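You operate a simulated robot arm through the tools that you are given. There is no shell and no other tool.

You run a simulated robot arm. Do the job below in one go: nothing can be reset, and whatever is moved stays where it is left.

Task
Test the green motor in the clamp and sort it by its speed.
Fine: clamp it, press test, hands off till the meter reads; open the clamp; 50 rpm or more on the green pad, less on the red pad. Set down upright: what you pick out.

The check looks at the end state, three seconds after you hand in, the way a careful person would. Anything else that was tipped, shoved, dropped, spilled or broken makes it a failure.

Robot
A 6-joint arm with a two-finger parallel gripper, fixed in place. Base frame: the origin is on the floor under the middle of its stand, x ahead of it, y to its left, z up; the work surface is at about z = 780. Units: mm, degrees, N and s.
With the tool pointing down near the work surface it reaches from about 320 to 740 mm from the base axis. Its first joint turns from -66.0 to 66.0 degrees. Payload 2.45 kg.
Tool frame: the origin (TCP) lies between the finger pads and is the grasp point; the fingertips stand 24 mm ahead of it; z points along the fingers, y is the line along which they close. The gripper opens to 68 mm. The fingers are 17 mm wide and 10 mm thick; the gripper's body (40 by 70 mm) begins 41 mm behind the TCP.
Orientation is told as [roll, pitch, yaw] about the base's x, y, z axes, in that order, counted from this pose: with the fingers straight down and closing along the base's y, the tool's x points along the base's -x, its y along +y and its z along -z.

Tools
- The arm moves only by the tool arm_command. Its arguments are lists of equal length, an entry for each row: "delta_pos": the shift along the base's x, y, z in units of 20 mm (1.0 is 20 mm), a list of three; "rotation": the turn, a rotation vector about the base's x, y, z in units of 6 degrees (1.0 is 6 degrees), a list of three; "fingers": the gripper command, from -1 (shut) to 1 (fully open), values between in proportion. In form: {"delta_pos": [[dx, dy, dz], ...], "rotation": [[wx, wy, wz], ...], "fingers": [fingers, ...]}. A call has 1 to 20 rows; each row shifts and turns the commanded pose from where the row before left it. A call with a number of a shift or a turn outside -1 to 1 is refused whole. Each row takes 0.2 s and may step no farther than 50 mm and 8.6 degrees from the row before; otherwise, or with a gripper value out of range, the whole call is refused. A pose out of reach is approached as far as the arm can. The call stops where the force on the tool passes 40 N (or 10 N more than at its start, if that is more) or the arm is blocked; 0.2 s more then pass. The fingers move at their own pace (about 108 mm/s each) and stop on an object; they squeeze with about 28 N. The grip force told is the motor's: it shows also when the fingers shut on nothing. Time passes only in rows, and 0.2 s behind the last, so rows that do not move let the fingers close. The reply holds the time, the measured pose of the TCP, the force on the tool along the base axes, the opening and the grip force, in the units named above and with some noise, with the torque about the TCP (base axes, N m) and any sound that the robot's microphone picked up.
- Cameras (640 x 400 px; columns grow to the right, rows downward): "scene" is fixed at [150, 406.2, 1448.9]; the picture's right is [-0.88, -0.47, 0.00], its down [-0.33, 0.62, -0.72] and it looks along [0.33, -0.63, -0.70] (base axes); focal length 327 px, centre (320, 200). "wrist" rides on the gripper at [84, 11, -75] in the tool frame; the picture's right is [-0.13, 0.99, 0.00], its down [-0.60, -0.08, -0.79] and it looks along [-0.79, -0.10, 0.61] (tool axes); focal length 251 px, centre (320, 200). There is no depth. A picture from a camera that has moved, and an enlarged one, comes with that camera's place and axes in the base frame and with its lens.
- capture(camera): a new picture of that camera. It takes no simulated time.
- inspect(camera, box): a new picture of the part [left, top, right, bottom] of that camera's present view, enlarged. It takes no simulated time.
- close_job(): hands the job in; it is judged then, once.

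Places have to be worked out from the pictures, the camera data and where the tool is seen. Open the gripper and draw the arm clear of the work before you hand the job in, unless the task says otherwise.

The tools are called after "Request:" as a command line: name --argument value ..., lists and objects as JSON in quotes. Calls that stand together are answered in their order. arm_command: Moves the arm, as the interface text tells. Its arguments: {"type":"object","properties":{"delta_pos":{"type":"array","items":{"type":"array","items":{"type":"number"}}},"rotation":{"type":"array","items":{"type":"array","items":{"type":"number"}}},"fingers":{"type":"array","items":{"type":"number"}}},"required":["delta_pos","rotation","fingers"]} The other tools are called the same way: capture (camera) takes a picture; inspect (camera, box) takes an enlarged picture of a part of a camera's view; close_job () hands the job in.

At the start:

```text
clock: 0.0
tool_pos: [435.4, 3.2, 1094.8]
tool_rot: [-0.1, -0.1, 0.0]
wrist_force: [0.1, -0.6, 1.2]
moment: [-0.01, 0.01, 0.01]
gripper_width: 68.1
finger_force: 0.0
```

scene: 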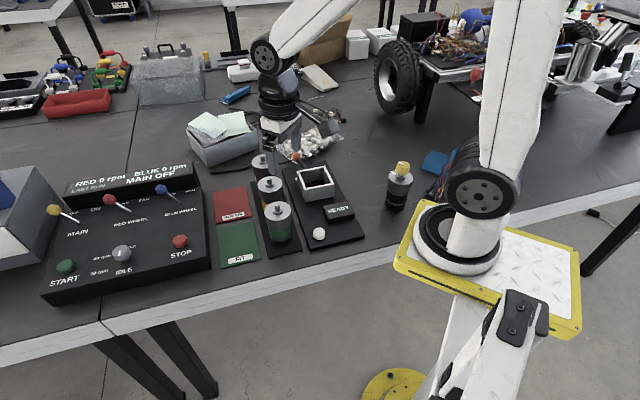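
wrist: 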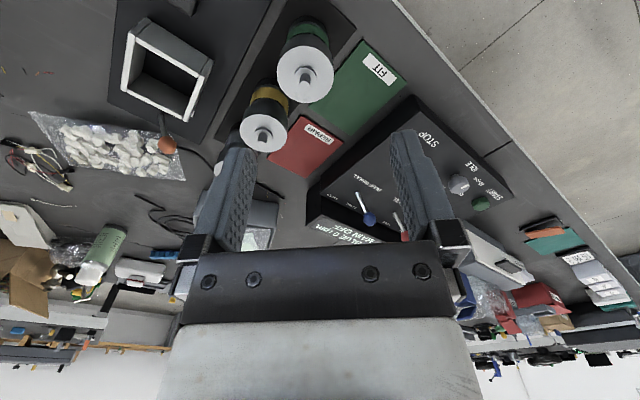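

I start by looking closely at the motors, the clamp station and the panel in the scene view, and at the wrist view.

Request:
inspect --camera "scene" --box '[200, 130, 420, 270]'

Request:
inspect --camera "scene" --box '[20, 140, 240, 310]'

Request:
inspect --camera "wrist" --box '[100, 0, 420, 200]'

```text
2.86 times, centred on (310, 200) of scene
camera zoom: at [150.0, 406.2, 1448.9], right [-0.88, -0.47, 0.0], down [-0.33, 0.62, -0.72], along [0.33, -0.63, -0.7], focal length 934 px, centre (349, 200)
```

zoom: 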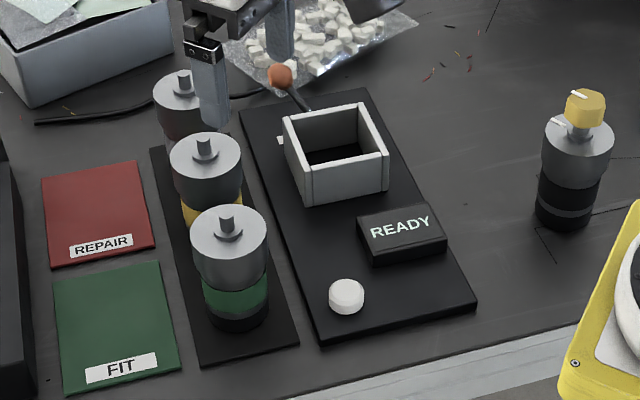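

```text
2.35 times, centred on (130, 225) of scene
camera zoom: at [150.0, 406.2, 1448.9], right [-0.88, -0.47, 0.0], down [-0.33, 0.62, -0.72], along [0.33, -0.63, -0.7], focal length 769 px, centre (767, 141)
```

zoom: 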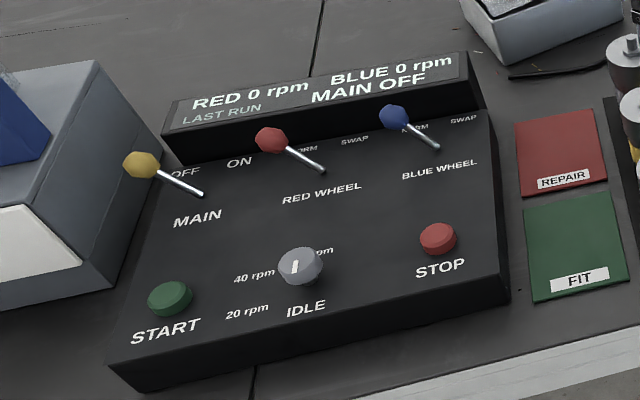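

```text
2.00 times, centred on (260, 100) of wrist
camera zoom: at [352.4, 11.4, 1169.4], right [0.13, 0.99, 0.0], down [0.6, -0.08, 0.79], along [0.79, -0.1, -0.61], focal length 503 px, centre (440, 400)
```

zoom: 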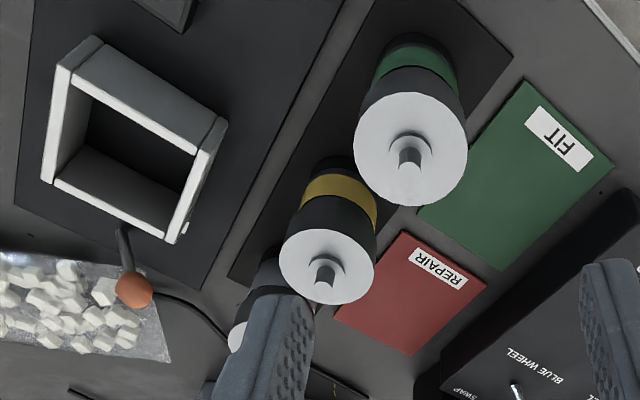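

The green motor stands at about (489, -21), top near z 884 and roughly 63 mm wide. The clamp box is near (498, -226), with its lever knob at about (589, -271, 850) and the white test button at about (406, -74). I'll move the wrist camera over to see the clamp and lever better.

Request:
arm_command --delta_pos '[[-0.33, -0.95, 0.3], [-0.33, -0.95, 0.3], [-0.33, -0.95, 0.3], [-0.33, -0.95, 0.3], [-0.33, -0.95, 0.3], [-0.33, -0.95, 0.3], [-0.33, -0.95, 0.3], [-0.33, -0.95, 0.3], [-0.33, -0.95, 0.0], [-0.33, -0.95, 0.0], [-0.33, -0.95, 0.0], [-0.33, -0.95, 0.0]]' --rotation '[[0, 0, 0], [0, 0, 0], [0, 0, 0], [0, 0, 0], [0, 0, 0], [0, 0, 0], [0, 0, 0], [0, 0, 0], [0, 0, 0], [0, 0, 0], [0, 0, 0], [0, 0, 0]]' --fingers '[1, 1, 1, 1, 1, 1, 1, 1, 1, 1, 1, 1]'

Request:
capture --camera "wrist"

Request:
capture --camera "scene"

```text
clock: 2.6
tool_pos: [355.5, -226.9, 1142.8]
tool_rot: [0.0, -0.1, 0.0]
wrist_force: [-0.2, -0.3, -0.2]
moment: [0.0, 0.0, -0.03]
gripper_width: 68.2
finger_force: 0.1
```

```text
taken
camera wrist: at [273.3, -217.0, 1218.1], right [0.13, 0.99, 0.0], down [0.6, -0.08, 0.79], along [0.79, -0.1, -0.61], focal length 251 px, centre (320, 200)
```

wrist: 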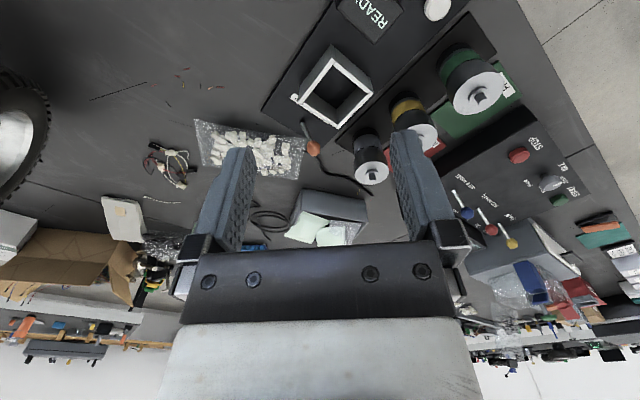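

```text
taken
```

scene: 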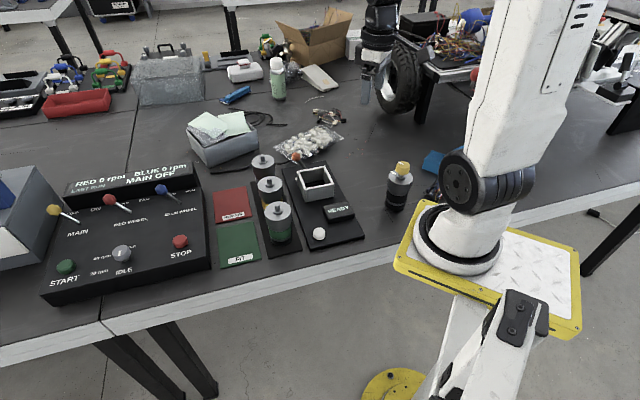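

Both views are now clear of the arm over the clamp station. I enlarge them to read the clamp's shape, the lever and the motors.

Request:
inspect --camera "wrist" --box '[240, 0, 400, 200]'

Request:
inspect --camera "wrist" --box '[340, 0, 520, 190]'

Request:
inspect --camera "scene" --box '[270, 140, 370, 250]'

Request:
inspect --camera "scene" --box '[200, 145, 310, 275]'

```text
2.00 times, centred on (320, 100) of wrist
camera zoom: at [273.3, -217.0, 1218.1], right [0.13, 0.99, 0.0], down [0.6, -0.08, 0.79], along [0.79, -0.1, -0.61], focal length 503 px, centre (320, 400)
```

zoom: 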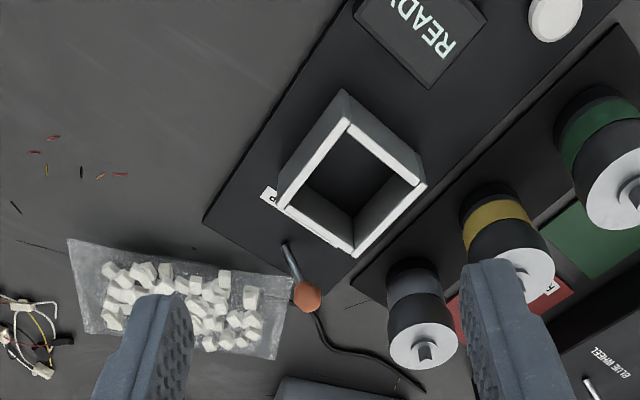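

```text
2.11 times, centred on (430, 95) of wrist
camera zoom: at [273.3, -217.0, 1218.1], right [0.13, 0.99, 0.0], down [0.6, -0.08, 0.79], along [0.79, -0.1, -0.61], focal length 529 px, centre (88, 421)
```

zoom: 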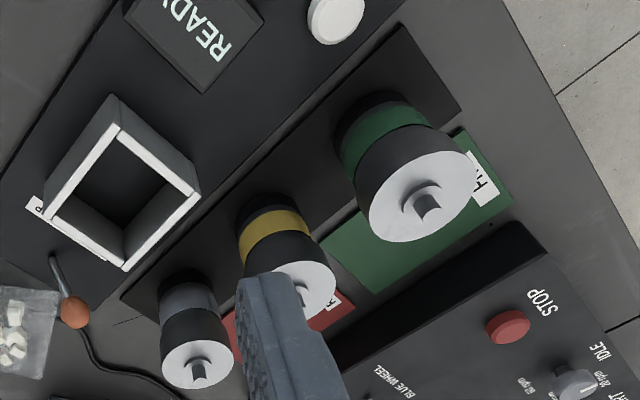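

```text
3.64 times, centred on (320, 195) of scene
camera zoom: at [150.0, 406.2, 1448.9], right [-0.88, -0.47, 0.0], down [-0.33, 0.62, -0.72], along [0.33, -0.63, -0.7], focal length 1189 px, centre (320, 218)
```

zoom: 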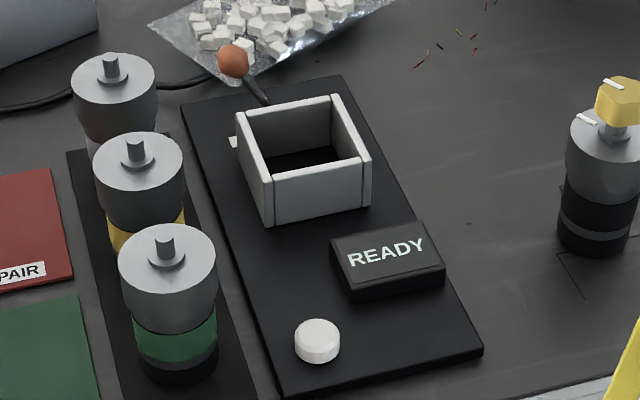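

```text
3.08 times, centred on (255, 210) of scene
camera zoom: at [150.0, 406.2, 1448.9], right [-0.88, -0.47, 0.0], down [-0.33, 0.62, -0.72], along [0.33, -0.63, -0.7], focal length 1006 px, centre (520, 169)
```

zoom: 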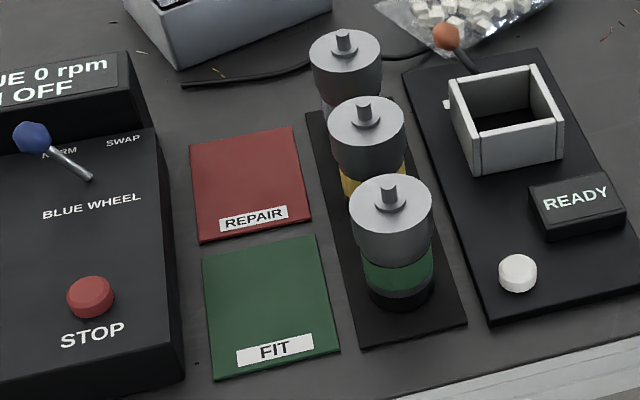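

I zoom in further on the clamp, its label and the lever, and on the green motor's profile.

Request:
inspect --camera "scene" --box '[288, 145, 344, 205]'

Request:
inspect --camera "scene" --box '[250, 190, 310, 250]'

Request:
inspect --camera "wrist" --box '[280, 30, 370, 160]'

Request:
inspect --camera "wrist" --box '[430, 30, 520, 120]'

```text
6.67 times, centred on (316, 175) of scene
camera zoom: at [150.0, 406.2, 1448.9], right [-0.88, -0.47, 0.0], down [-0.33, 0.62, -0.72], along [0.33, -0.63, -0.7], focal length 2179 px, centre (347, 367)
```

zoom: 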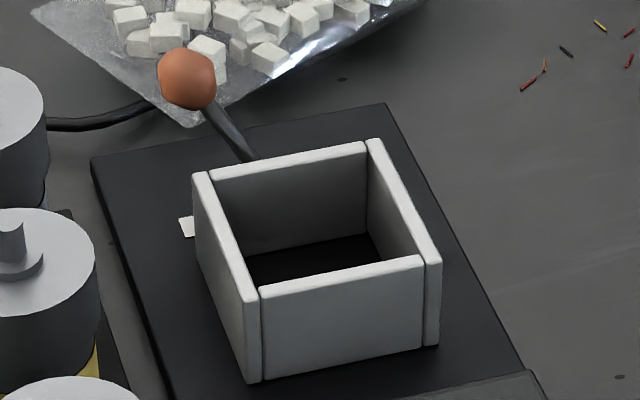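

```text
6.67 times, centred on (280, 220) of scene
camera zoom: at [150.0, 406.2, 1448.9], right [-0.88, -0.47, 0.0], down [-0.33, 0.62, -0.72], along [0.33, -0.63, -0.7], focal length 2179 px, centre (587, 67)
```

zoom: 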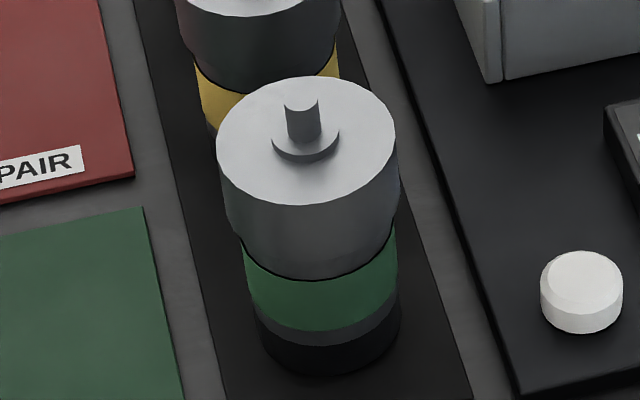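

```text
3.08 times, centred on (325, 95) of wrist
camera zoom: at [273.3, -217.0, 1218.1], right [0.13, 0.99, 0.0], down [0.6, -0.08, 0.79], along [0.79, -0.1, -0.61], focal length 774 px, centre (305, 523)
```

zoom: 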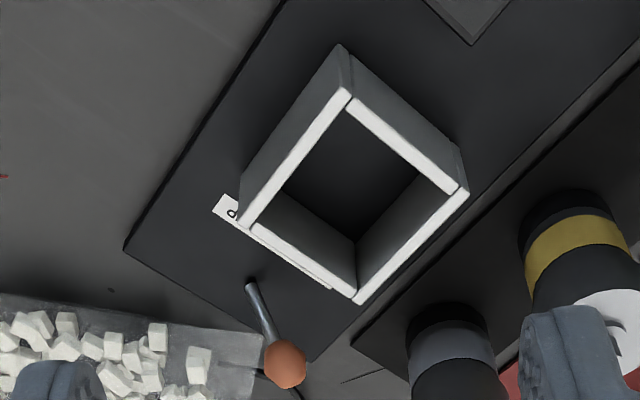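

```text
4.44 times, centred on (475, 75) of wrist
camera zoom: at [273.3, -217.0, 1218.1], right [0.13, 0.99, 0.0], down [0.6, -0.08, 0.79], along [0.79, -0.1, -0.61], focal length 1118 px, centre (-369, 756)
```

zoom: 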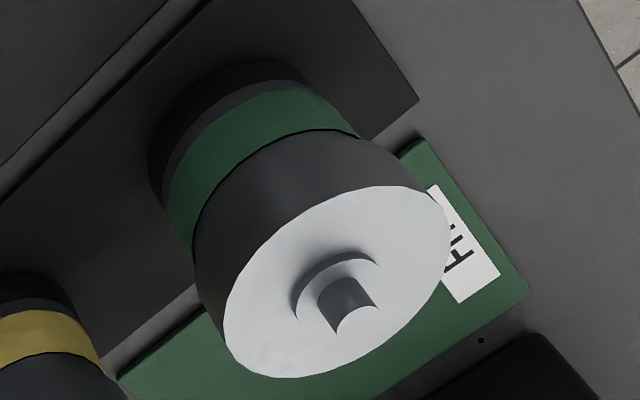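

The box walls are about 72 mm apart inside, centred near (497, -222), with the rim at about z 840. A label ending in "P" sits between the box and the lever. I'll tilt the camera over it to read the label and see which way the lever swings.

Request:
arm_command --delta_pos '[[0.72, -0.11, 0], [0.72, -0.11, 0], [0.72, -0.11, 0], [0.72, -0.11, 0], [0.72, -0.11, 0], [0.72, -0.11, 0], [0.72, -0.11, 0], [0.72, -0.11, 0], [0.72, -0.11, 0], [0.72, -0.11, 0]]' --rotation '[[0, 0.333, 0], [0, 0.333, 0], [0, 0.333, 0], [0, 0.333, 0], [0, 0.333, 0], [0, 0.333, 0], [0, 0.333, 0], [0, 0.333, 0], [0, 0.333, 0], [0, 0.333, 0]]' --fingers '[1, 1, 1, 1, 1, 1, 1, 1, 1, 1]'

Request:
capture --camera "wrist"

Request:
inspect --camera "wrist" --box '[260, 40, 400, 180]'

```text
clock: 4.8
tool_pos: [501.1, -247.0, 1143.7]
tool_rot: [0.0, 20.1, 0.0]
wrist_force: [0.3, -0.2, 0.7]
moment: [0.01, -0.02, 0.0]
gripper_width: 68.1
finger_force: 0.2
```

```text
taken
camera wrist: at [447.4, -237.9, 1242.1], right [0.12, 0.99, -0.04], down [0.84, -0.08, 0.54], along [0.53, -0.1, -0.84], focal length 251 px, centre (320, 200)
```

wrist: 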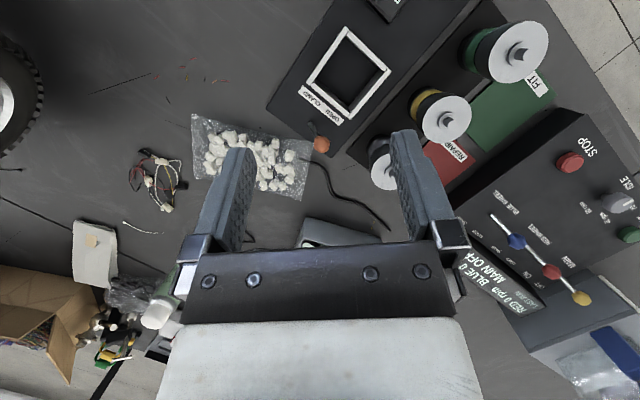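

```text
2.86 times, centred on (330, 110) of wrist
camera zoom: at [447.4, -237.9, 1242.1], right [0.12, 0.99, -0.04], down [0.84, -0.08, 0.54], along [0.53, -0.1, -0.84], focal length 718 px, centre (291, 457)
```

zoom: 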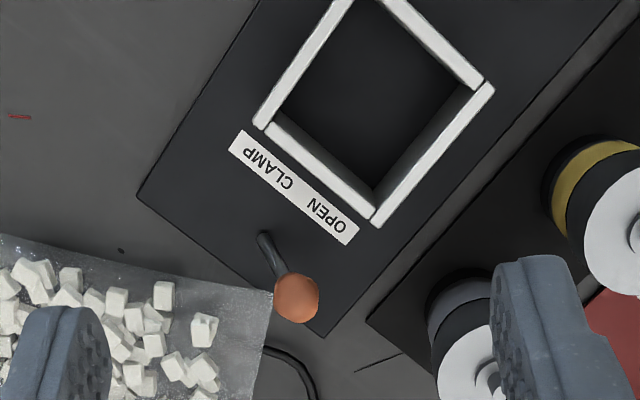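

The label reads OPEN and CLAMP. The lever now leans to OPEN, toward +x+y, so it must swing toward -x-y to clamp. I zoom in more to measure the box and motors from this steep angle.

Request:
inspect --camera "wrist" --box '[295, 15, 405, 135]'

Request:
inspect --camera "wrist" --box '[440, 0, 580, 110]'

Request:
inspect --camera "scene" --box '[296, 205, 336, 245]'

```text
3.33 times, centred on (350, 75) of wrist
camera zoom: at [447.4, -237.9, 1242.1], right [0.12, 0.99, -0.04], down [0.84, -0.08, 0.54], along [0.53, -0.1, -0.84], focal length 838 px, centre (220, 617)
```

zoom: 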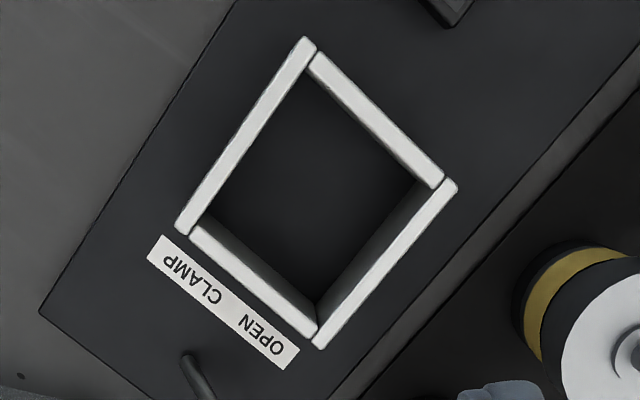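

```text
3.64 times, centred on (510, 55) of wrist
camera zoom: at [447.4, -237.9, 1242.1], right [0.12, 0.99, -0.04], down [0.84, -0.08, 0.54], along [0.53, -0.1, -0.84], focal length 914 px, centre (-371, 727)
```

zoom: 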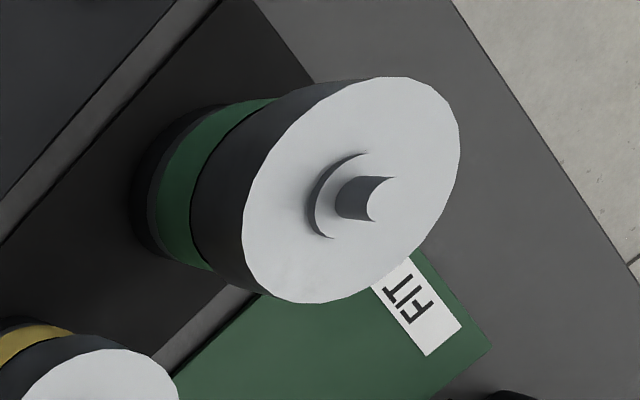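

```text
10.00 times, centred on (316, 225) of scene
camera zoom: at [150.0, 406.2, 1448.9], right [-0.88, -0.47, 0.0], down [-0.33, 0.62, -0.72], along [0.33, -0.63, -0.7], focal length 3269 px, centre (360, -50)
```

zoom: 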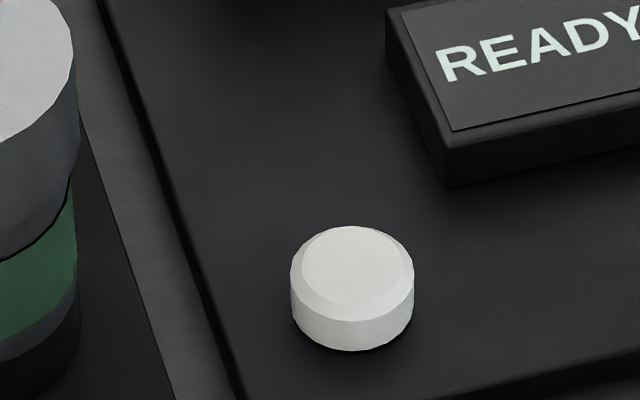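

The box centre measures about (496.5, -221.5) from both cameras, and the green motor about (488.5, -20.5). I return the tool to vertical and go above the green motor at a safe height to align on it.

Request:
arm_command --delta_pos '[[-0.05, 0.942, -0.64], [-0.05, 0.942, -0.64], [-0.05, 0.942, -0.64], [-0.05, 0.942, -0.64], [-0.05, 0.942, -0.64], [-0.05, 0.942, -0.64], [-0.05, 0.942, -0.64], [-0.05, 0.942, -0.64], [-0.05, 0.942, -0.64], [-0.05, 0.942, -0.64], [-0.05, 0.942, -0.64], [-0.05, 0.942, -0.64]]' --rotation '[[0, -0.279, 0], [0, -0.279, 0], [0, -0.279, 0], [0, -0.279, 0], [0, -0.279, 0], [0, -0.279, 0], [0, -0.279, 0], [0, -0.279, 0], [0, -0.279, 0], [0, -0.279, 0], [0, -0.279, 0], [0, -0.279, 0]]' --fingers '[1, 1, 1, 1, 1, 1, 1, 1, 1, 1, 1, 1]'

Request:
capture --camera "wrist"

Request:
inspect --camera "wrist" --box '[230, 0, 410, 180]'

Request:
inspect --camera "scene" --box '[220, 130, 340, 260]'

```text
clock: 7.4
tool_pos: [487.2, -22.1, 988.8]
tool_rot: [0.0, -0.1, -0.1]
wrist_force: [0.8, -0.6, -0.8]
moment: [-0.01, 0.0, 0.0]
gripper_width: 68.2
finger_force: 0.1
```

```text
taken
camera wrist: at [403.9, -13.1, 1063.3], right [0.13, 0.99, 0.0], down [0.6, -0.08, 0.79], along [0.79, -0.1, -0.61], focal length 251 px, centre (320, 200)
```

wrist: 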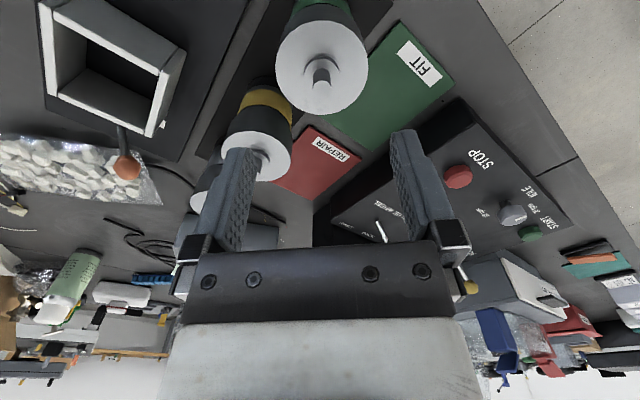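

```text
2.22 times, centred on (320, 90) of wrist
camera zoom: at [403.9, -13.1, 1063.3], right [0.13, 0.99, 0.0], down [0.6, -0.08, 0.79], along [0.79, -0.1, -0.61], focal length 559 px, centre (320, 444)
```

zoom: 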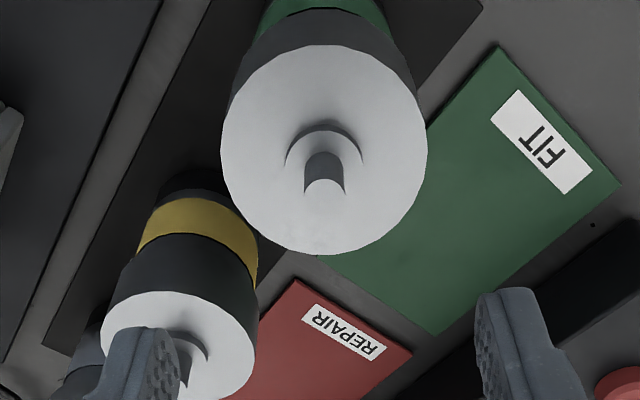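

```text
3.08 times, centred on (280, 195) of scene
camera zoom: at [150.0, 406.2, 1448.9], right [-0.88, -0.47, 0.0], down [-0.33, 0.62, -0.72], along [0.33, -0.63, -0.7], focal length 1006 px, centre (443, 215)
```

zoom: 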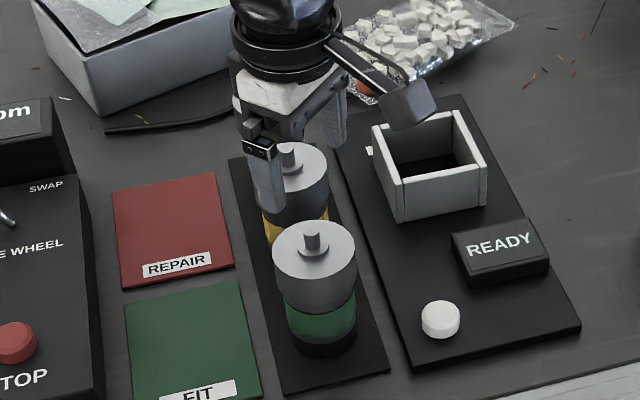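

The tool axis falls within about 1–2 mm of the green motor's axis. The motor is nearly as wide as the gripper opening, so I'll measure it at higher zoom before going down.

Request:
inspect --camera "scene" --box '[260, 192, 300, 232]'

Request:
inspect --camera "wrist" --box '[270, 10, 375, 120]'

Request:
inspect --camera "wrist" --box '[220, 100, 420, 260]'

```text
10.00 times, centred on (280, 212) of scene
camera zoom: at [150.0, 406.2, 1448.9], right [-0.88, -0.47, 0.0], down [-0.33, 0.62, -0.72], along [0.33, -0.63, -0.7], focal length 3269 px, centre (720, 80)
```

zoom: 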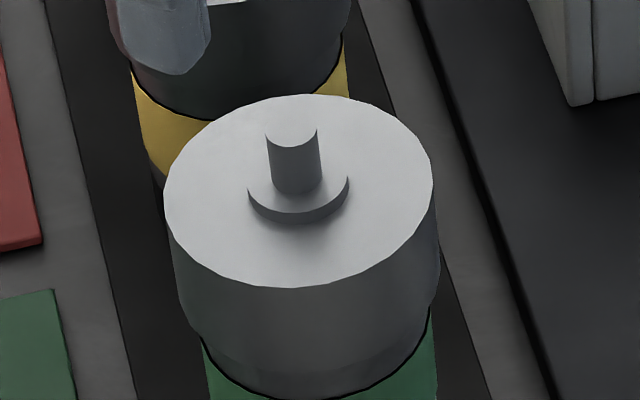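

```text
3.64 times, centred on (322, 65) of wrist
camera zoom: at [403.9, -13.1, 1063.3], right [0.13, 0.99, 0.0], down [0.6, -0.08, 0.79], along [0.79, -0.1, -0.61], focal length 914 px, centre (311, 691)
```

zoom: 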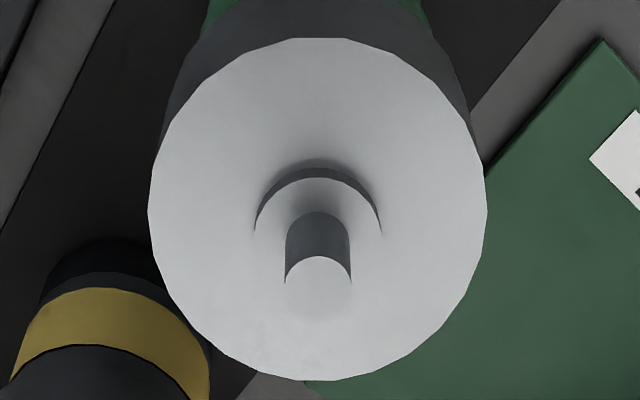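

```text
2.50 times, centred on (320, 180) of wrist
camera zoom: at [403.9, -13.1, 1063.3], right [0.13, 0.99, 0.0], down [0.6, -0.08, 0.79], along [0.79, -0.1, -0.61], focal length 629 px, centre (320, 250)
```

zoom: 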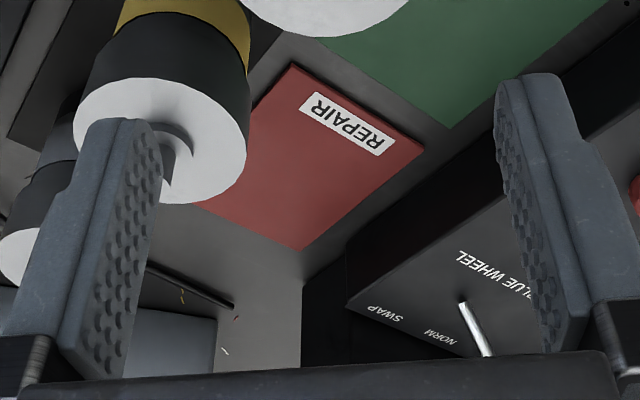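

I measure the motor's upper body at about 64.5 mm wide with its top at about z 886, leaving about 1.8 mm each side. I'll shut the empty fingers up here to see exactly where in the picture they meet, so I can calibrate the centering.

Request:
arm_command --delta_pos '[[0, 0, 0], [0, 0, 0], [0, 0, 0]]' --rotation '[[0, 0, 0], [0, 0, 0], [0, 0, 0]]' --fingers '[-1, -1, -1]'

Request:
inspect --camera "wrist" --box '[270, 80, 370, 180]'

Request:
inspect --camera "wrist" --box '[220, 0, 420, 260]'

```text
clock: 8.2
tool_pos: [487.3, -22.1, 989.0]
tool_rot: [0.0, 0.0, 0.0]
wrist_force: [-0.5, 0.2, 0.1]
moment: [-0.01, -0.02, 0.03]
gripper_width: 0.2
finger_force: 23.1
```

```text
4.00 times, centred on (320, 130) of wrist
camera zoom: at [403.9, -13.3, 1063.5], right [0.13, 0.99, 0.0], down [0.6, -0.08, 0.79], along [0.79, -0.1, -0.61], focal length 1006 px, centre (320, 480)
```

zoom: 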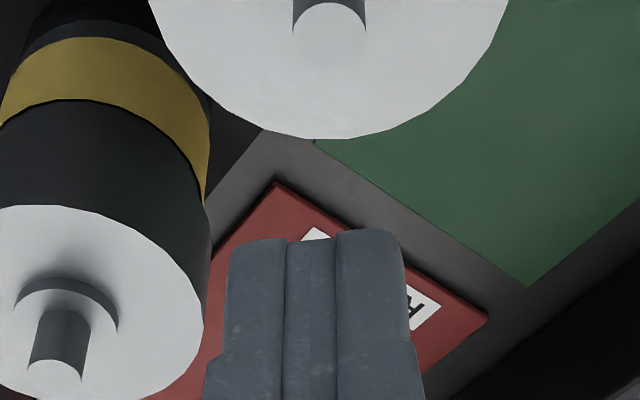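

```text
1.54 times, centred on (320, 130) of wrist
camera zoom: at [403.9, -13.3, 1063.5], right [0.13, 0.99, 0.0], down [0.6, -0.08, 0.79], along [0.79, -0.1, -0.61], focal length 387 px, centre (320, 308)
```

zoom: 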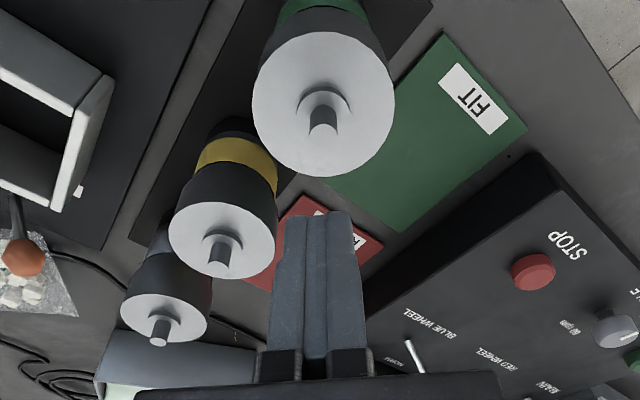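

The fingers meet on the predicted line, so the picture's column 320 is the true tool axis, and the motor is about 2 mm ahead and 1 mm to the left (+y). I reopen, correct for that and come down to just above the motor to check again.

Request:
arm_command --delta_pos '[[0.11, 0.04, 0], [0, 0, 0], [0, 0, -0.8], [0, 0, -0.8], [0, 0, -0.8], [0, 0, -0.6], [0, 0, 0]]' --rotation '[[0, 0, 0], [0, 0, 0], [0, 0, 0], [0, 0, 0], [0, 0, 0], [0, 0, 0], [0, 0, 0]]' --fingers '[1, 1, 1, 1, 1, 1, 1]'

Request:
capture --camera "wrist"

Request:
inspect --camera "wrist" --box '[240, 30, 400, 180]'

Request:
inspect --camera "scene" --box '[250, 165, 320, 235]'

```text
clock: 9.8
tool_pos: [489.7, -21.7, 928.2]
tool_rot: [0.0, -0.1, 0.0]
wrist_force: [-0.4, 0.2, 0.0]
moment: [-0.01, -0.04, -0.03]
gripper_width: 68.0
finger_force: 0.1
```

```text
taken
camera wrist: at [407.3, -12.5, 1003.5], right [0.13, 0.99, 0.0], down [0.6, -0.08, 0.79], along [0.79, -0.1, -0.61], focal length 251 px, centre (320, 200)
```

wrist: 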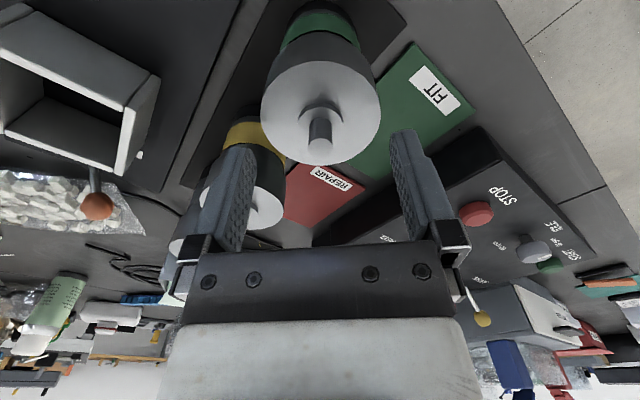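

```text
2.67 times, centred on (320, 105) of wrist
camera zoom: at [407.3, -12.5, 1003.5], right [0.13, 0.99, 0.0], down [0.6, -0.08, 0.79], along [0.79, -0.1, -0.61], focal length 670 px, centre (320, 453)
```

zoom: 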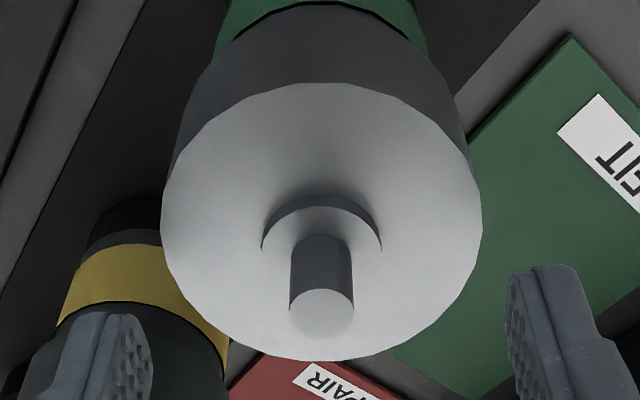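

```text
5.71 times, centred on (285, 200) of scene
camera zoom: at [150.0, 406.2, 1448.9], right [-0.88, -0.47, 0.0], down [-0.33, 0.62, -0.72], along [0.33, -0.63, -0.7], focal length 1868 px, centre (520, 200)
```

zoom: 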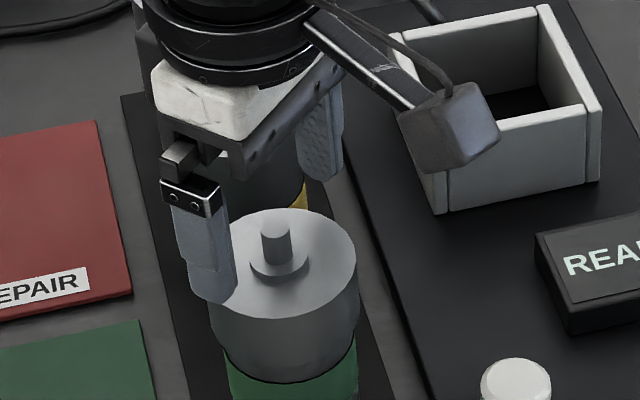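

The motor is now centred between the fingers to within about 0.5 mm, and its shaft top at about z 906 will clear the palm. I go down slowly around the upper silver body until the TCP is near z 878, with the fingers wide open.

Request:
arm_command --delta_pos '[[0, 0.01, -0.6], [0, 0, -0.15], [0, 0, -0.15], [0, 0, -0.15], [0, 0, -0.15], [0, 0, -0.15], [0, 0, -0.15], [0, 0, -0.5], [0, 0, -0.5], [0, 0, 0]]' --rotation '[[0, 0, 0], [0, 0, 0], [0, 0, 0], [0, 0, 0], [0, 0, 0], [0, 0, 0], [0, 0, 0], [0, 0, 0], [0, 0, 0], [0, 0, 0]]' --fingers '[1, 1, 1, 1, 1, 1, 1, 1, 1, 1]'

Request:
capture --camera "wrist"

Request:
inspect --camera "scene" --box '[250, 175, 320, 245]'

```text
clock: 12.0
tool_pos: [489.8, -22.3, 879.1]
tool_rot: [0.0, -0.1, 0.0]
wrist_force: [1.0, 0.0, 0.6]
moment: [0.01, -0.01, 0.0]
gripper_width: 68.0
finger_force: 0.0
```

```text
taken
camera wrist: at [406.8, -12.3, 953.0], right [0.13, 0.99, 0.0], down [0.6, -0.08, 0.79], along [0.79, -0.1, -0.61], focal length 251 px, centre (320, 200)
```

wrist: 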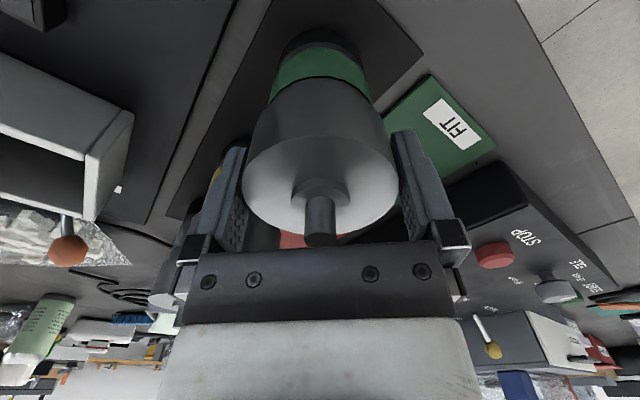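

```text
5.71 times, centred on (285, 210) of scene
camera zoom: at [150.0, 406.2, 1448.9], right [-0.88, -0.47, 0.0], down [-0.33, 0.62, -0.72], along [0.33, -0.63, -0.7], focal length 1868 px, centre (520, 143)
```

zoom: 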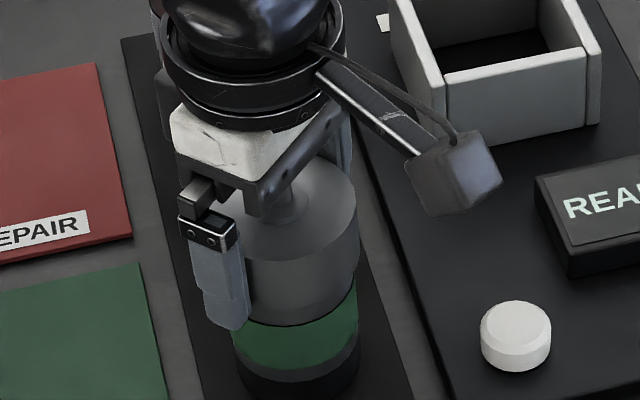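

No contact while coming down, and the fingers now straddle the silver body. I close on it.

Request:
arm_command --delta_pos '[[0, 0, 0], [0, 0, 0], [0, 0, 0], [0, 0, 0]]' --rotation '[[0, 0, 0], [0, 0, 0], [0, 0, 0], [0, 0, 0]]' --fingers '[-1, -1, -1, -1]'

Request:
inspect --camera "wrist" --box '[170, 20, 470, 270]'

```text
clock: 13.0
tool_pos: [489.8, -21.8, 878.7]
tool_rot: [0.0, 0.1, 0.1]
wrist_force: [1.1, 4.0, -0.7]
moment: [0.2, -0.14, 0.05]
gripper_width: 63.2
finger_force: 28.2
```

```text
1.60 times, centred on (320, 145) of wrist
camera zoom: at [406.8, -12.1, 953.1], right [0.13, 0.99, 0.0], down [0.6, -0.08, 0.79], along [0.79, -0.1, -0.61], focal length 402 px, centre (320, 288)
```

zoom: 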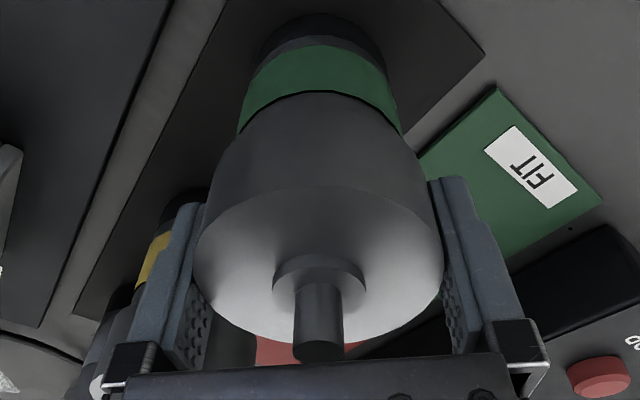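

The grip is holding at 63 mm with 28 N. I lift a little first to feel the weight, then up to clear the clamp rim.

Request:
arm_command --delta_pos '[[0, 0, 0.25], [0, 0, 0.25], [0, 0, 0.5], [0, 0, 0.7], [0, 0, 0.7], [0, 0, 0.7], [0, 0, 0.7], [0, 0, 0.7], [0, 0, 0]]' --rotation '[[0, 0, 0], [0, 0, 0], [0, 0, 0], [0, 0, 0], [0, 0, 0], [0, 0, 0], [0, 0, 0], [0, 0, 0], [0, 0, 0]]' --fingers '[-1, -1, -1, -1, -1, -1, -1, -1, -1]'

Request:
capture --camera "wrist"

Request:
inspect --camera "scene" --box '[230, 150, 340, 260]'

```text
clock: 15.0
tool_pos: [490.4, -20.2, 970.7]
tool_rot: [0.0, 0.0, 0.0]
wrist_force: [0.7, 0.5, -8.6]
moment: [-0.02, 0.02, 0.0]
gripper_width: 63.0
finger_force: 28.2
```

```text
taken
camera wrist: at [407.4, -11.8, 1044.4], right [0.13, 0.99, 0.0], down [0.6, -0.08, 0.79], along [0.79, -0.1, -0.61], focal length 251 px, centre (320, 200)
```

wrist: 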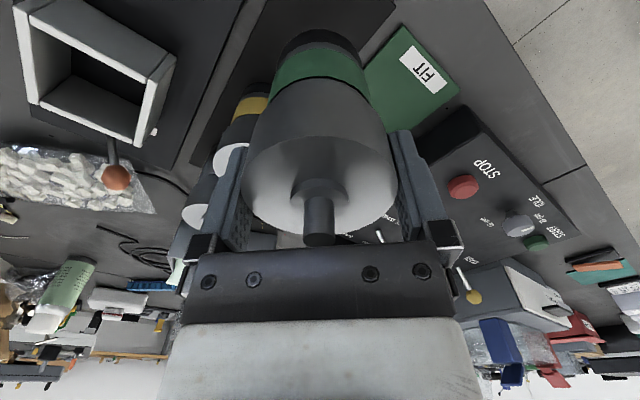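

```text
3.64 times, centred on (285, 205) of scene
camera zoom: at [150.1, 406.2, 1448.9], right [-0.88, -0.47, 0.0], down [-0.33, 0.62, -0.72], along [0.33, -0.63, -0.7], focal length 1189 px, centre (447, 182)
```

zoom: 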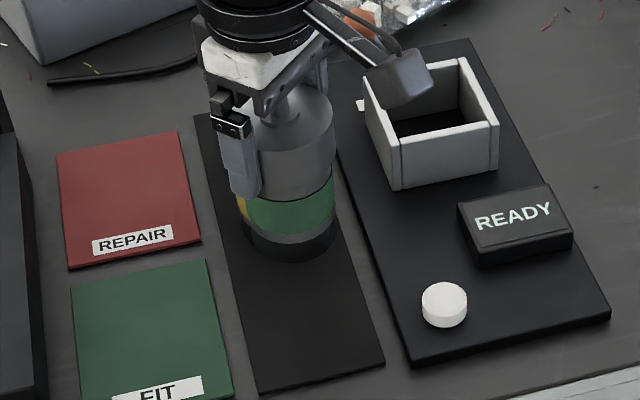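

The motor weighs about 0.88 kg and hangs straight. I raise it higher to clear the yellow motor, carry it over to the clamp and stop above it to check the alignment.

Request:
arm_command --delta_pos '[[0, 0, 0.8], [0, 0, 0.8], [0, -0.5, 0.3], [0, -0.87, 0], [0, -0.87, 0], [0, -0.87, 0], [0, -0.87, 0], [0, -0.87, 0], [0, -0.87, 0], [0, -0.87, 0], [0.1, -0.87, 0], [0.1, -0.87, 0], [0.1, -0.87, 0], [0, -0.87, 0], [0, 0, 0], [0, 0, 0]]' --rotation '[[0, 0, 0], [0, 0, 0], [0, 0, 0], [0, 0, 0], [0, 0, 0], [0, 0, 0], [0, 0, 0], [0, 0, 0], [0, 0, 0], [0, 0, 0], [0, 0, 0], [0, 0, 0], [0, 0, 0], [0, 0, 0], [0, 0, 0], [0, 0, 0]]' --fingers '[-1, -1, -1, -1, -1, -1, -1, -1, -1, -1, -1, -1, -1, -1, -1, -1]'

Request:
capture --camera "wrist"

Request:
inspect --camera "scene" --box '[270, 120, 370, 220]'

Request:
inspect --camera "wrist" --box '[220, 0, 420, 260]'

```text
clock: 18.4
tool_pos: [494.0, -222.2, 1006.6]
tool_rot: [0.0, 0.0, 0.0]
wrist_force: [-0.6, 0.5, -8.2]
moment: [0.0, -0.05, -0.01]
gripper_width: 63.3
finger_force: 28.3
```

```text
taken
camera wrist: at [411.8, -213.5, 1082.0], right [0.13, 0.99, 0.0], down [0.6, -0.08, 0.79], along [0.79, -0.1, -0.61], focal length 251 px, centre (320, 200)
```

wrist: 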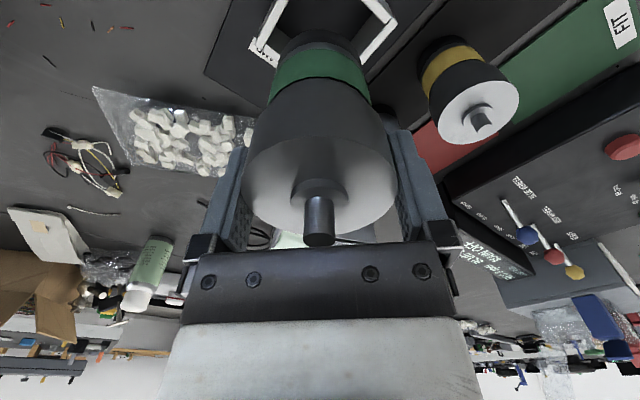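

```text
4.00 times, centred on (320, 170) of scene
camera zoom: at [150.2, 406.1, 1448.9], right [-0.88, -0.47, 0.0], down [-0.33, 0.62, -0.72], along [0.33, -0.63, -0.7], focal length 1308 px, centre (320, 320)
```

zoom: 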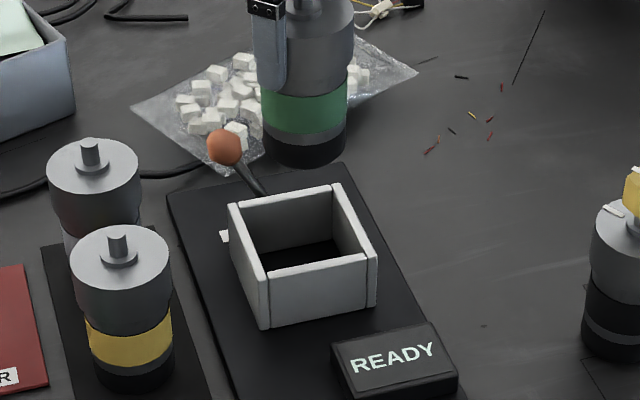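

```text
1.54 times, centred on (320, 130) of wrist
camera zoom: at [411.8, -213.5, 1082.0], right [0.13, 0.99, 0.0], down [0.6, -0.08, 0.79], along [0.79, -0.1, -0.61], focal length 387 px, centre (320, 308)
```

zoom: 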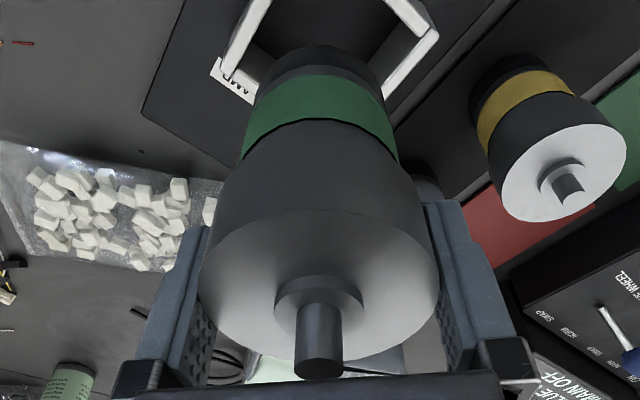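

The motor is above the clamp. Before going down I zoom in to compare the box's left and right corners with the tool axis, since the pose readout and the camera differ by a couple of millimetres.

Request:
inspect --camera "wrist" --box '[240, 0, 420, 110]'

Request:
inspect --camera "scene" --box '[300, 110, 370, 190]'

```text
3.56 times, centred on (330, 55) of wrist
camera zoom: at [411.8, -213.5, 1082.0], right [0.13, 0.99, 0.0], down [0.6, -0.08, 0.79], along [0.79, -0.1, -0.61], focal length 894 px, centre (284, 716)
```

zoom: 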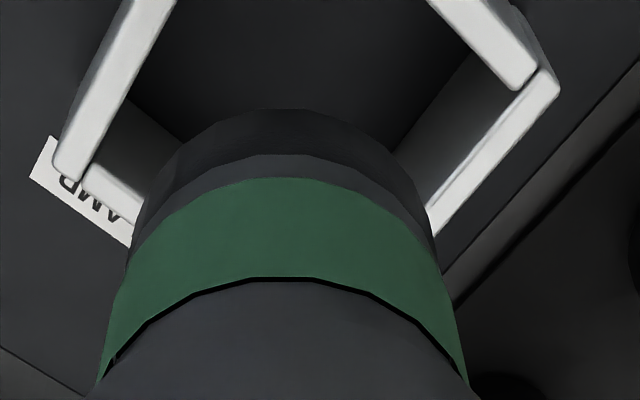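

```text
5.00 times, centred on (335, 150) of scene
camera zoom: at [150.2, 406.1, 1448.9], right [-0.88, -0.47, 0.0], down [-0.33, 0.62, -0.72], along [0.33, -0.63, -0.7], focal length 1634 px, centre (245, 450)
```

zoom: 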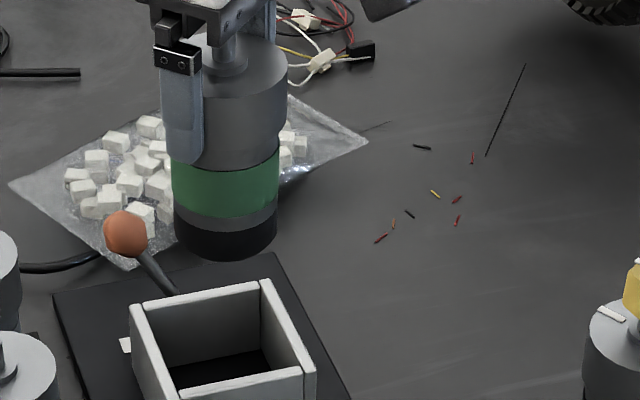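

From both cameras the clamp centre is about 3.7 mm toward +y and 1 mm toward +x from the motor axis. I shift by that and come down until the motor's foot is just above the rim, then look again.

Request:
arm_command --delta_pos '[[0.06, 0.185, 0], [0, 0, -0.5], [0, 0, -0.7], [0, 0, -0.7], [0, 0, -0.6], [0, 0, -0.4], [0, 0, 0], [0, 0, 0]]' --rotation '[[0, 0, 0], [0, 0, 0], [0, 0, 0], [0, 0, 0], [0, 0, 0], [0, 0, 0], [0, 0, 0], [0, 0, 0]]' --fingers '[-1, -1, -1, -1, -1, -1, -1, -1]'

Request:
inspect --camera "wrist" --box '[220, 0, 420, 130]'

Request:
inspect --camera "scene" --box '[285, 130, 355, 210]'

```text
clock: 20.2
tool_pos: [498.2, -219.3, 948.7]
tool_rot: [0.0, 0.0, 0.0]
wrist_force: [-0.5, -0.4, -9.4]
moment: [-0.02, 0.0, 0.0]
gripper_width: 63.3
finger_force: 27.6
```

```text
3.08 times, centred on (320, 65) of wrist
camera zoom: at [414.9, -209.8, 1022.2], right [0.13, 0.99, 0.0], down [0.6, -0.08, 0.79], along [0.79, -0.1, -0.61], focal length 774 px, centre (320, 615)
```

zoom: 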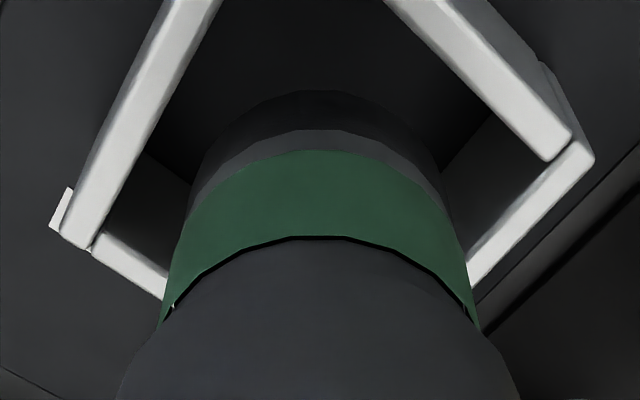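

```text
5.00 times, centred on (320, 170) of scene
camera zoom: at [150.2, 406.1, 1448.9], right [-0.88, -0.47, 0.0], down [-0.33, 0.62, -0.72], along [0.33, -0.63, -0.7], focal length 1634 px, centre (320, 350)
```

zoom: 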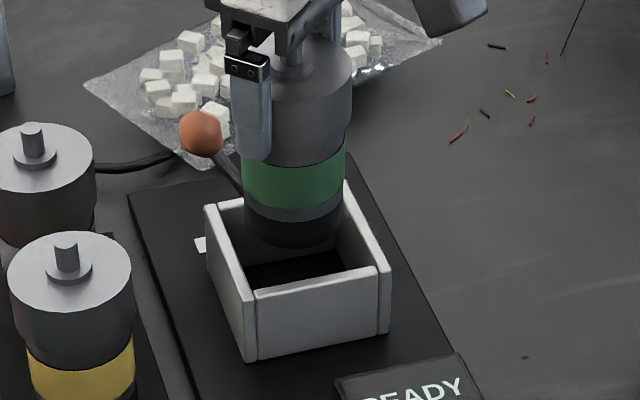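

Laterally the motor is centred; both views say it should go about 2 mm back toward -x. I correct that and lower it into the mouth of the clamp in small steps, watching the force.

Request:
arm_command --delta_pos '[[-0.11, 0, 0], [0, 0, -0.25], [0, 0, -0.25], [0, 0, -0.25], [0, 0, -0.25], [0, 0, -0.25], [0, 0, -0.25], [0, 0, -0.25], [0, 0, 0]]' --rotation '[[0, 0, 0], [0, 0, 0], [0, 0, 0], [0, 0, 0], [0, 0, 0], [0, 0, 0], [0, 0, 0], [0, 0, 0], [0, 0, 0]]' --fingers '[-1, -1, -1, -1, -1, -1, -1, -1, -1]'

Request:
inspect --camera "wrist" --box '[220, 0, 420, 130]'

Request:
inspect --camera "scene" --box '[285, 130, 355, 210]'

```text
clock: 22.2
tool_pos: [496.1, -219.8, 914.3]
tool_rot: [0.0, 0.0, 0.0]
wrist_force: [-0.3, 0.0, -9.5]
moment: [-0.03, -0.03, 0.01]
gripper_width: 63.3
finger_force: 28.1
```

```text
3.08 times, centred on (320, 65) of wrist
camera zoom: at [412.5, -209.7, 989.1], right [0.13, 0.99, 0.0], down [0.6, -0.08, 0.79], along [0.79, -0.1, -0.61], focal length 774 px, centre (320, 615)
```

zoom: 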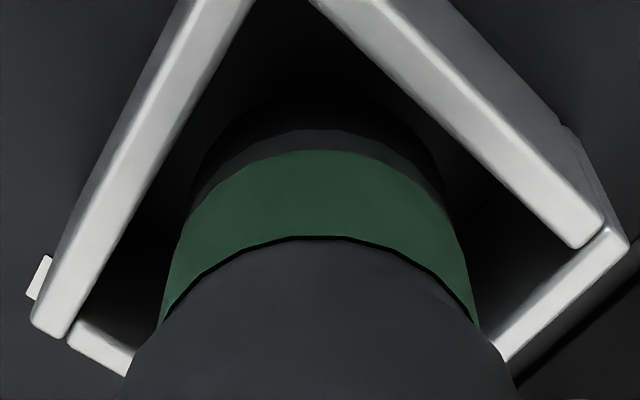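

```text
5.00 times, centred on (320, 170) of scene
camera zoom: at [150.2, 406.1, 1448.9], right [-0.88, -0.47, 0.0], down [-0.33, 0.62, -0.72], along [0.33, -0.63, -0.7], focal length 1634 px, centre (320, 350)
```

zoom: 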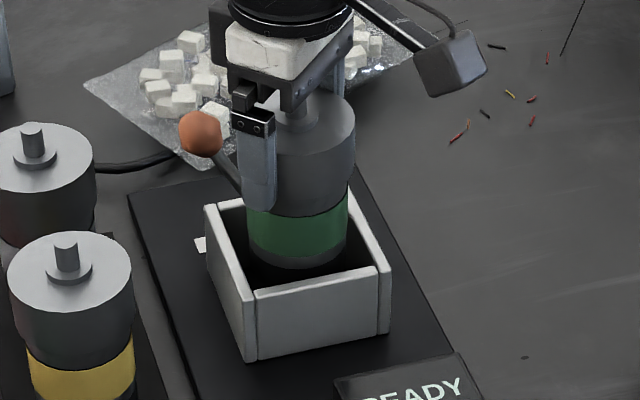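

The foot is inside the box with even gaps all round. I continue down in small steps toward the clamp floor.

Request:
arm_command --delta_pos '[[0, 0, -0.25], [0, 0, -0.25], [0, 0, -0.25], [0, 0, -0.25], [0, 0, -0.15], [0, 0, 0]]' --rotation '[[0, 0, 0], [0, 0, 0], [0, 0, 0], [0, 0, 0], [0, 0, 0], [0, 0, 0]]' --fingers '[-1, -1, -1, -1, -1, -1]'

Request:
inspect --camera "scene" --box '[285, 130, 355, 210]'

```text
clock: 23.6
tool_pos: [496.2, -217.1, 891.0]
tool_rot: [0.0, 0.0, 0.0]
wrist_force: [0.1, 0.0, -8.9]
moment: [0.0, -0.04, -0.01]
gripper_width: 63.0
finger_force: 28.2
```

```text
5.00 times, centred on (320, 170) of scene
camera zoom: at [150.2, 406.1, 1448.9], right [-0.88, -0.47, 0.0], down [-0.33, 0.62, -0.72], along [0.33, -0.63, -0.7], focal length 1634 px, centre (320, 350)
```

zoom: 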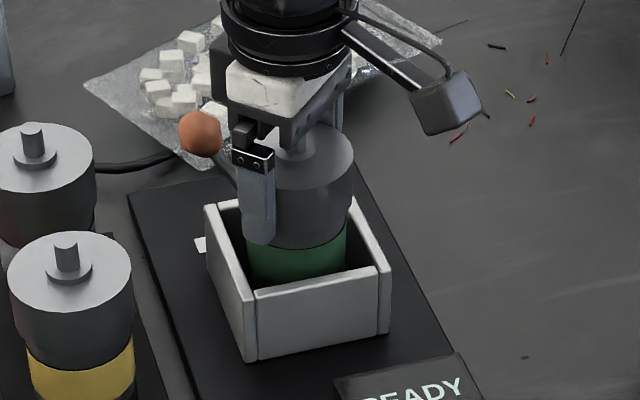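

Still hanging free (about 9 N). I creep down 2 mm at a time.

Request:
arm_command --delta_pos '[[0, 0, -0.1], [0, 0, -0.1], [0, 0, -0.1], [0, 0, 0]]' --rotation '[[0, 0, 0], [0, 0, 0], [0, 0, 0], [0, 0, 0]]' --fingers '[-1, -1, -1, -1]'

```text
clock: 24.6
tool_pos: [496.5, -218.0, 885.6]
tool_rot: [0.0, -0.1, 0.1]
wrist_force: [-4.2, 4.6, 11.6]
moment: [0.48, 0.45, 0.06]
gripper_width: 63.2
finger_force: 27.4
```

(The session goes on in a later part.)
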